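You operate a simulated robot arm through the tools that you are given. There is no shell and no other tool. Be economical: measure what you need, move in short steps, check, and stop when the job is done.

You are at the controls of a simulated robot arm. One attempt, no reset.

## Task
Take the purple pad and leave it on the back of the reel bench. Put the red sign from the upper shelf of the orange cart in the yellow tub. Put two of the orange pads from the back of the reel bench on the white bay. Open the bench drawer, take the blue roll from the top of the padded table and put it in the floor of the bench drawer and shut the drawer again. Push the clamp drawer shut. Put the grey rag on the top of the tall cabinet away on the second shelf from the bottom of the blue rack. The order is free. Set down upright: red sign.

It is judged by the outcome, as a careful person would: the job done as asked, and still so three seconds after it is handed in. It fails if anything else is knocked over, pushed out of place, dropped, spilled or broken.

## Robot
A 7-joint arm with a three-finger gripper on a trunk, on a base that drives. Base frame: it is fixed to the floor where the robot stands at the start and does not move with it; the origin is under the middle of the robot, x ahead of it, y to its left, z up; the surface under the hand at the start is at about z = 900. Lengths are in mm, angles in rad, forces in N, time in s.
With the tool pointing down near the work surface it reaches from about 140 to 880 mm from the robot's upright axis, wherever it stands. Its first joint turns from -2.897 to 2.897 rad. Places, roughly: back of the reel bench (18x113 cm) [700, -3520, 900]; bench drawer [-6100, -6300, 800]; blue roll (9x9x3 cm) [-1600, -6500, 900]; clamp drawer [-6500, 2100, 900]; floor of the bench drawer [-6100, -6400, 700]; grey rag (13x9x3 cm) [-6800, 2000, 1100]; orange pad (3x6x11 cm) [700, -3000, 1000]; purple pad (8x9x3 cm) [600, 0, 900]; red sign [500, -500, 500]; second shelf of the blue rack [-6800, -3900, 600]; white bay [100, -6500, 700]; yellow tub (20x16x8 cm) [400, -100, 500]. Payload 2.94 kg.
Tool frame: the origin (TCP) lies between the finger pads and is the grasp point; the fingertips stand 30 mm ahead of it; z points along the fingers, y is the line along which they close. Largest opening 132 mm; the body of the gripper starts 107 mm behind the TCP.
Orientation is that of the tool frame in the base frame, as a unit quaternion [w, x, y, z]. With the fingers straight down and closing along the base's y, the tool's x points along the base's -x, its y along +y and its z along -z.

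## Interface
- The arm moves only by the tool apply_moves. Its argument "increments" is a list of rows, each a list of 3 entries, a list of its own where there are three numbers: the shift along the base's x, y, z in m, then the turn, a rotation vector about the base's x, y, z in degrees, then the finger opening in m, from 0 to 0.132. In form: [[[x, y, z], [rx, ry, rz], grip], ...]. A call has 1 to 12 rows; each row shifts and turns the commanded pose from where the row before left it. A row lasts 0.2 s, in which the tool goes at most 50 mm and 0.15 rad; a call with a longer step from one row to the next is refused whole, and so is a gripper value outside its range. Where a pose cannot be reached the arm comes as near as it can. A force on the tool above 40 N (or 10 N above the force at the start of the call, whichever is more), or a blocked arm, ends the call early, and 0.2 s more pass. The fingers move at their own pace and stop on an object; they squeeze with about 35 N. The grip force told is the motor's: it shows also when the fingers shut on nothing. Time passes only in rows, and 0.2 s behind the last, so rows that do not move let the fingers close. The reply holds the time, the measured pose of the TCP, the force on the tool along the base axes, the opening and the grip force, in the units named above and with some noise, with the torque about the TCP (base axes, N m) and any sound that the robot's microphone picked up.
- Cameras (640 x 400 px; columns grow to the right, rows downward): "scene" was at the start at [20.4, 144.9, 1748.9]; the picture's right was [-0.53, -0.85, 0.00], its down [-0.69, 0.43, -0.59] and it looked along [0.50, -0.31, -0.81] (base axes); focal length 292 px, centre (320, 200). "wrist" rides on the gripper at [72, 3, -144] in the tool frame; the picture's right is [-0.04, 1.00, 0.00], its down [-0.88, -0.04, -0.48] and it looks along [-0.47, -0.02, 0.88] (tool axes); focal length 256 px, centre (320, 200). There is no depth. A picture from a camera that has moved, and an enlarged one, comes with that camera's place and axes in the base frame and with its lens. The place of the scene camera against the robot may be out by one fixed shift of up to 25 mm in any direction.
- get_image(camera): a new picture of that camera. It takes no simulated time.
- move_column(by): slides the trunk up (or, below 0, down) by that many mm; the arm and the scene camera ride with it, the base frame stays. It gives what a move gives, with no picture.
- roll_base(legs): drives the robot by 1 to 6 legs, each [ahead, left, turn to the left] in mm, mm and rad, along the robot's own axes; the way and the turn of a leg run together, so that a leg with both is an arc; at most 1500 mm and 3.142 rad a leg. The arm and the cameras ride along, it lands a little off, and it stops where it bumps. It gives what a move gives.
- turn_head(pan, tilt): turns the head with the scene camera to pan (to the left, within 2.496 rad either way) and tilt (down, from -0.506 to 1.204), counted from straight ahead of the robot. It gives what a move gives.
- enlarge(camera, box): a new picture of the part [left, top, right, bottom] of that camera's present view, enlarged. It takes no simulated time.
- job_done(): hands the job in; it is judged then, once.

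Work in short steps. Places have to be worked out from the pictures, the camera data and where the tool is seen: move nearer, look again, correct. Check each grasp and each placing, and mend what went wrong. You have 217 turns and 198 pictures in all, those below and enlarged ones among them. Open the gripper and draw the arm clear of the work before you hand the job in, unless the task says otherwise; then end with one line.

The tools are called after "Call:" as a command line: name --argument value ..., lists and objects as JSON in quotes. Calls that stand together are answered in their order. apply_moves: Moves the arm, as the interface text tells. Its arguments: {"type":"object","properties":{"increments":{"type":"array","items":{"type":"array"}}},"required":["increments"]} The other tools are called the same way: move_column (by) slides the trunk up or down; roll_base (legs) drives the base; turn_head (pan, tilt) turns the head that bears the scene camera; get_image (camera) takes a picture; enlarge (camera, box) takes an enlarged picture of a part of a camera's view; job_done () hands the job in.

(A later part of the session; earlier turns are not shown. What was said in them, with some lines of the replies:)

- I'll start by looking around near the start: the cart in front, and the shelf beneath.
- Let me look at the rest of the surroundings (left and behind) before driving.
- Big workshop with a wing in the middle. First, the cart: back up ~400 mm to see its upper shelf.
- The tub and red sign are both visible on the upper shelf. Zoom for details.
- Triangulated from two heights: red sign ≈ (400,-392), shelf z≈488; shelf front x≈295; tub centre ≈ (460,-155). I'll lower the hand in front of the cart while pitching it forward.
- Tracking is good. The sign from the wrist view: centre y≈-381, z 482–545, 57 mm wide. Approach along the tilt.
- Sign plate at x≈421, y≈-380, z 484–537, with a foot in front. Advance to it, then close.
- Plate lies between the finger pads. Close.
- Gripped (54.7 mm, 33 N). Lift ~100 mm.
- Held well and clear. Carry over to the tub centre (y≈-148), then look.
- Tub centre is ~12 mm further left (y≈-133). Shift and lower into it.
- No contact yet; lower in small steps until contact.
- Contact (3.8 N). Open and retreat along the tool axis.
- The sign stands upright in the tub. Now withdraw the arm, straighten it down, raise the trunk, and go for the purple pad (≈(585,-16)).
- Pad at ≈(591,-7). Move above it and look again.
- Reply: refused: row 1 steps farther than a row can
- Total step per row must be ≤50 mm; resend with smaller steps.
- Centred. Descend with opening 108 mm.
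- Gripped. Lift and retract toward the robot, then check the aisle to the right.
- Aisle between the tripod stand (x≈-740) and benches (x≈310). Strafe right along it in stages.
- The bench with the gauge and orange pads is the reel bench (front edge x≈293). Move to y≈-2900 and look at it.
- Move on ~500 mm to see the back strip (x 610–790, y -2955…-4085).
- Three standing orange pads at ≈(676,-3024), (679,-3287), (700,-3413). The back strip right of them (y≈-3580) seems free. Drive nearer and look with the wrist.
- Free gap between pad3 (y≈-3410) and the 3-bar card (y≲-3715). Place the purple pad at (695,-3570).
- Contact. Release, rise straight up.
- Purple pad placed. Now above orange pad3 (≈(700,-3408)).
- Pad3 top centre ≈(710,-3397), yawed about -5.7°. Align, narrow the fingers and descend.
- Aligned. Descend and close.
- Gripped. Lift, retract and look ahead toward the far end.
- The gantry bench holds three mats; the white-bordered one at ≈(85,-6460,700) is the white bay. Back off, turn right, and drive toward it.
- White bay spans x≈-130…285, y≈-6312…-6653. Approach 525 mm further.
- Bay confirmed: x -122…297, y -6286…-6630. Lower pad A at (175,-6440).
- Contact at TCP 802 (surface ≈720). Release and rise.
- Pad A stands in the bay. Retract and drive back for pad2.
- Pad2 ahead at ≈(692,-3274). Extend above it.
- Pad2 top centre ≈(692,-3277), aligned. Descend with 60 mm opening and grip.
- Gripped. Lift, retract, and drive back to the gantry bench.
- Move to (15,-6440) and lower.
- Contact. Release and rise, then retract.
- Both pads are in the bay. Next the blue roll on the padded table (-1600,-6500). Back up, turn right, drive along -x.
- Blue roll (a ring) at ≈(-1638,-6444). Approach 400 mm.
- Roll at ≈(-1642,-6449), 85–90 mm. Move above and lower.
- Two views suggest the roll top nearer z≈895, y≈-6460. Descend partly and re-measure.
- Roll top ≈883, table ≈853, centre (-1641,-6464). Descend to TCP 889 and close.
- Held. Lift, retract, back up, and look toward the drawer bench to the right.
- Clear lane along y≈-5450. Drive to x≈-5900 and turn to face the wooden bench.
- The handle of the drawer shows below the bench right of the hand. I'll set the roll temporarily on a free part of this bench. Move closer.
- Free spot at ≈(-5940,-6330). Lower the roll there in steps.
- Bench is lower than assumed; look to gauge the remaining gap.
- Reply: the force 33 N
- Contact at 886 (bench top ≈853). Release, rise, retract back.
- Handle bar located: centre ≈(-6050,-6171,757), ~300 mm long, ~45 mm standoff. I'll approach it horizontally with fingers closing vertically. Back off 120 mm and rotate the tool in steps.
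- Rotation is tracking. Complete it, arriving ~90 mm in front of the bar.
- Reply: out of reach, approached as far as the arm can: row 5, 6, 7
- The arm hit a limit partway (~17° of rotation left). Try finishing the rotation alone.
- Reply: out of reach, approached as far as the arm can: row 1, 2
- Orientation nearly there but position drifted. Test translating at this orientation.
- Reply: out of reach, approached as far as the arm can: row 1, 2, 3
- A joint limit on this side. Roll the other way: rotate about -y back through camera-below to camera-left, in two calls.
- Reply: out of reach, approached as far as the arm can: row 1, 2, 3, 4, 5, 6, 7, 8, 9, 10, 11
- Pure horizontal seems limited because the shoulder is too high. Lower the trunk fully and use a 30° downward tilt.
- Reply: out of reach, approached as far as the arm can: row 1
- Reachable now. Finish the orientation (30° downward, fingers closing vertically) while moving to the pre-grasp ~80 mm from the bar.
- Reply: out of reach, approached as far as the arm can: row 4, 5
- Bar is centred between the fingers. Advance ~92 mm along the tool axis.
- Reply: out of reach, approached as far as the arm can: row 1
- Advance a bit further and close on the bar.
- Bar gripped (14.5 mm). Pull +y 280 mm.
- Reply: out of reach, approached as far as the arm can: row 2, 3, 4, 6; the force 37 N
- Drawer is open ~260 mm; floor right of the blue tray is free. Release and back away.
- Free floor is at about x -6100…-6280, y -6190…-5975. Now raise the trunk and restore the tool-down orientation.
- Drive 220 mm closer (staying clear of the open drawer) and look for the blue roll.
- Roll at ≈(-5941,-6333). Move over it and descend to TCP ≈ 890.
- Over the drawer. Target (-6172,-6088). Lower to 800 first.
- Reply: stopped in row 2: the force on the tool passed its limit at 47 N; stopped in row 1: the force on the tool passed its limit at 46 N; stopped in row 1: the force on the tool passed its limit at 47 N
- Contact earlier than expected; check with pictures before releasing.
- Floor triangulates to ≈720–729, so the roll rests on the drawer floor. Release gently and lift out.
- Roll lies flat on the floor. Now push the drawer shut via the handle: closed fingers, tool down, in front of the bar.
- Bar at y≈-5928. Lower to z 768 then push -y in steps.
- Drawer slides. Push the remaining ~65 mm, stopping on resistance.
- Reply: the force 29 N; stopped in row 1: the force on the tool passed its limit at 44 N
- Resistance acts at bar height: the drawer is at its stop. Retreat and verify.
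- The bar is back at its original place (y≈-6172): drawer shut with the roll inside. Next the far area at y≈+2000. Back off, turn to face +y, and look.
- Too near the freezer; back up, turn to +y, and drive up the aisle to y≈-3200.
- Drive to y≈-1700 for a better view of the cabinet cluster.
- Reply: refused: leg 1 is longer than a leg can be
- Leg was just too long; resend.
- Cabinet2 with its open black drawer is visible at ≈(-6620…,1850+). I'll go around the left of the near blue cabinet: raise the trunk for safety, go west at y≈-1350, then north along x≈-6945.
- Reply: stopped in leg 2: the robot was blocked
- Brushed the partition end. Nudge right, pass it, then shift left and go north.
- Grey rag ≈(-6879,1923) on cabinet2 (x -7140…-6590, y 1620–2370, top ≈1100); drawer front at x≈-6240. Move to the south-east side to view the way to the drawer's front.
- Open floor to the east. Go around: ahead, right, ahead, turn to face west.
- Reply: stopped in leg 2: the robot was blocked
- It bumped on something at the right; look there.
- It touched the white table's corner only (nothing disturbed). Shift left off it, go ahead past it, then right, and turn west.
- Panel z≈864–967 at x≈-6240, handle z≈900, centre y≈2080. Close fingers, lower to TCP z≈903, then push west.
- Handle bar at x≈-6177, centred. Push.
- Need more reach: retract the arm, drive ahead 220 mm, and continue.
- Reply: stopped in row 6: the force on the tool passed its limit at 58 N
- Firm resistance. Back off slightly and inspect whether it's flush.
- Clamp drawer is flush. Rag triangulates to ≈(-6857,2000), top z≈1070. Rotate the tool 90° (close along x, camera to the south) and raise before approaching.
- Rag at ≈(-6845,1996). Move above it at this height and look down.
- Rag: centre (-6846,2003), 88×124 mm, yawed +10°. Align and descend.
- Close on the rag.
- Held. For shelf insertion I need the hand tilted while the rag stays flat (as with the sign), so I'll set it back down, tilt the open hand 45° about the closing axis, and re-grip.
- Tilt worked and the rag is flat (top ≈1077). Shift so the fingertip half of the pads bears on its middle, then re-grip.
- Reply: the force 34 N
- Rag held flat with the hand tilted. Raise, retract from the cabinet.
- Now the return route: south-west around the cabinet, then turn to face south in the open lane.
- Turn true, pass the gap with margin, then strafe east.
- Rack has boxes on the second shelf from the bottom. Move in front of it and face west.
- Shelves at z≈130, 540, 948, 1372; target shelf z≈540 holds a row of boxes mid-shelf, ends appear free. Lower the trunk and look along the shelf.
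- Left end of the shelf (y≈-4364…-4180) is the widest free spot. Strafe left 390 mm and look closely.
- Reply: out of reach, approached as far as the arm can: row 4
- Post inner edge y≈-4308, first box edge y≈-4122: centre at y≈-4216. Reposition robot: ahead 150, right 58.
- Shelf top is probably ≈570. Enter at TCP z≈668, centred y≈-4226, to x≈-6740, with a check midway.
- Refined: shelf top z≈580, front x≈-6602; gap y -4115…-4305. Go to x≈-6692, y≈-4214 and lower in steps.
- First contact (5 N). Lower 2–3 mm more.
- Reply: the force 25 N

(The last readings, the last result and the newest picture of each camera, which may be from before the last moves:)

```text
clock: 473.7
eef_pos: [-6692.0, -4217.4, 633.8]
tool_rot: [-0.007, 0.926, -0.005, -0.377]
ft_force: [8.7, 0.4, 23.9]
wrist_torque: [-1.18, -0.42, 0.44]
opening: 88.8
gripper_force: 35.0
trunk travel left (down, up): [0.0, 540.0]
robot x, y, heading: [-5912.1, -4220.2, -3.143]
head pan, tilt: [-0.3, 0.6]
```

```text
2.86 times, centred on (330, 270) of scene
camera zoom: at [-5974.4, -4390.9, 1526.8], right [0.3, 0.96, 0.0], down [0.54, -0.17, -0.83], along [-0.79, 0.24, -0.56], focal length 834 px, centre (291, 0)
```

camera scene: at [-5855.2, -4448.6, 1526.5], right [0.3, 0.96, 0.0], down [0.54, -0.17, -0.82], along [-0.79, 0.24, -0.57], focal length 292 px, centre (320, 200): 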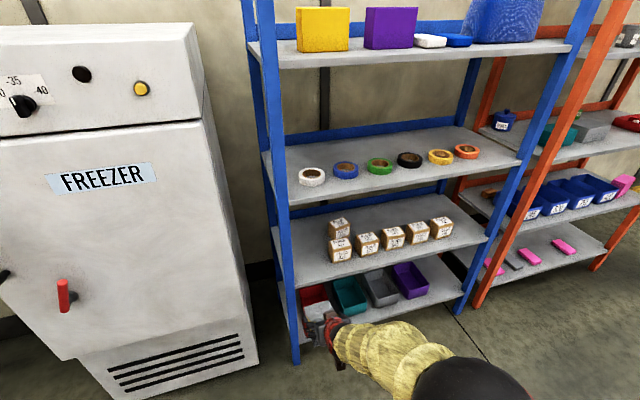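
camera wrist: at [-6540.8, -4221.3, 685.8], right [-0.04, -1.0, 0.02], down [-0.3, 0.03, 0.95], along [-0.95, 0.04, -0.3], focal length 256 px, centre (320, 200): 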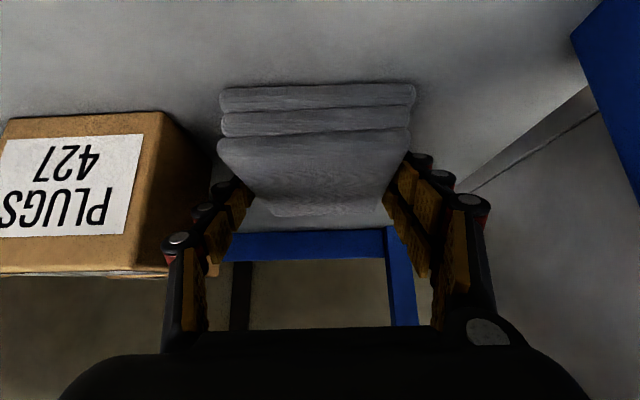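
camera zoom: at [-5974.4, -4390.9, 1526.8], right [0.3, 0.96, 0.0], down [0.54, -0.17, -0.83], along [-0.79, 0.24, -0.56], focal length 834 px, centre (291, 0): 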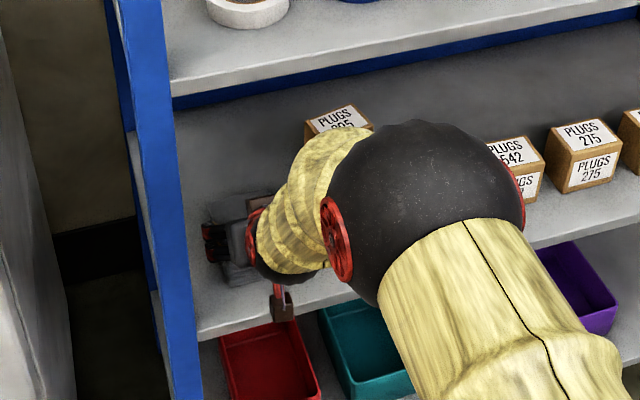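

Fingertip and rag are on the shelf (≈600). Ease up 2 mm, open, and withdraw along the tool axis.

Call:
apply_moves --increments '[[[0, 0, 0.002], [0, 0, 0], 0.06], [[0, 0, 0], [0, 0, 0], 0.112], [[0, 0, 0], [0, 0, 0], 0.112], [[0, 0, 0], [0, 0, 0], 0.112], [[0.014, 0, 0.014], [0, 0, 0], 0.112], [[0.02, 0, 0.02], [0, 0, 0], 0.112], [[0.025, 0, 0.02], [0, 0, 0], 0.112], [[0.04, 0, 0.01], [0, 0, 0], 0.112], [[0.045, 0, 0], [0, 0, 0], 0.112], [[0.045, 0, 0], [0, 0, 0], 0.112], [[0.045, 0, 0], [0, 0, 0], 0.112]]'

Call:
get_image --camera "wrist"

```text
clock: 476.1
eef_pos: [-6458.6, -4216.4, 695.9]
tool_rot: [-0.008, 0.928, -0.005, -0.374]
ft_force: [-0.6, 0.9, 0.9]
wrist_torque: [0.0, -0.01, -0.04]
opening: 112.1
gripper_force: 0.1
trunk travel left (down, up): [0.0, 540.0]
robot x, y, heading: [-5909.8, -4221.4, -3.141]
head pan, tilt: [-0.3, 0.6]
```

```text
54 pictures are left
camera wrist: at [-6308.1, -4222.0, 748.6], right [-0.04, -1.0, 0.02], down [-0.3, 0.03, 0.95], along [-0.95, 0.04, -0.3], focal length 256 px, centre (320, 200)
```

wrist: 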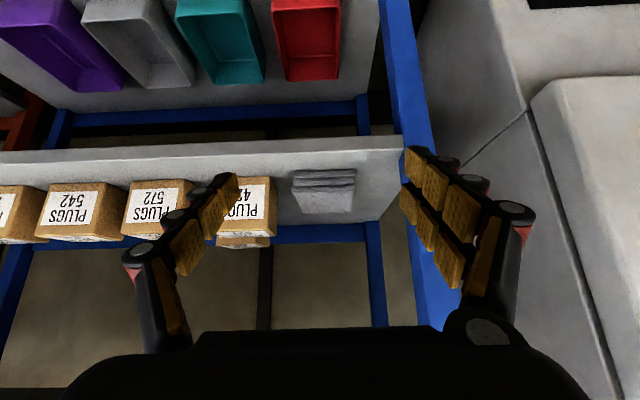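

Rag lies flat on the shelf. Back the robot away, and verify with the scene camera.

Call:
apply_moves --increments '[[[0.045, 0, 0], [0, 0, 0], 0.1], [[0.045, 0, 0], [0, 0, 0], 0.1], [[0.03, 0, 0.03], [0, 0, 0], 0.1]]'

Call:
roll_base --legs '[[-350, 0, 0]]'

Call:
turn_head --pan 0.0 --tilt 0.5

Call:
get_image --camera "scene"

```text
clock: 476.9
eef_pos: [-6337.3, -4213.3, 725.2]
tool_rot: [-0.007, 0.928, -0.003, -0.373]
ft_force: [-1.1, 0.6, 0.4]
wrist_torque: [0.02, -0.01, 0.02]
opening: 100.3
gripper_force: 0.1
trunk travel left (down, up): [0.0, 540.0]
robot x, y, heading: [-5909.2, -4221.8, -3.141]
head pan, tilt: [-0.3, 0.6]
```

```text
clock: 479.1
eef_pos: [-5994.9, -4213.6, 724.9]
tool_rot: [-0.008, 0.928, -0.005, -0.373]
ft_force: [-0.1, -0.9, -0.8]
wrist_torque: [-0.02, 0.0, -0.02]
opening: 100.1
gripper_force: 0.1
trunk travel left (down, up): [0.0, 540.0]
robot x, y, heading: [-5564.5, -4218.9, 3.139]
head pan, tilt: [-0.3, 0.6]
```

```text
clock: 479.9
eef_pos: [-5995.2, -4214.1, 724.6]
tool_rot: [-0.007, 0.928, -0.005, -0.373]
ft_force: [-0.2, 0.2, -0.2]
wrist_torque: [0.03, 0.01, 0.04]
opening: 100.0
gripper_force: 0.0
trunk travel left (down, up): [0.0, 540.0]
robot x, y, heading: [-5566.0, -4217.2, 3.138]
head pan, tilt: [0.0, 0.499]
```

```text
53 pictures are left
camera scene: at [-5640.5, -4417.3, 1535.6], right [0.0, 1.0, 0.0], down [0.48, 0.0, -0.88], along [-0.88, 0.0, -0.48], focal length 292 px, centre (320, 200)
```

scene: 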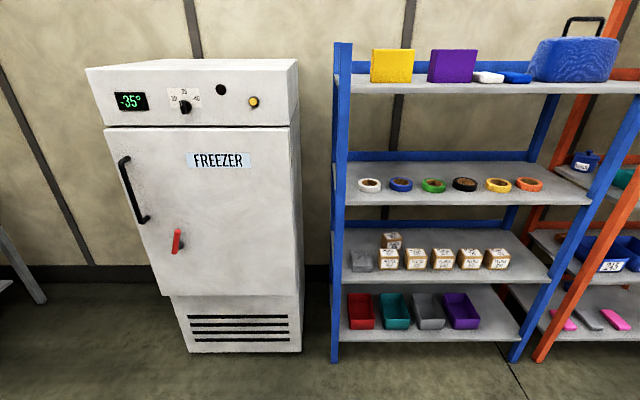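

The rag is on the second shelf from the bottom, and the gripper is open and clear of the rack. I checked every part of the job as I went, so I'm handing it in.

Call:
job_done

```text
The job is handed in.
```

All six parts are done: the purple pad is on the back of the reel bench, the red sign stands upright in the yellow tub, and two orange pads are on the white bay. The blue roll is in the shut bench drawer, the clamp drawer is closed, and the grey rag is on the blue rack's second shelf from the bottom. The base touched a partition end and a white table's corner while driving; the table's items looked undisturbed, and I saw no damage at the partition.
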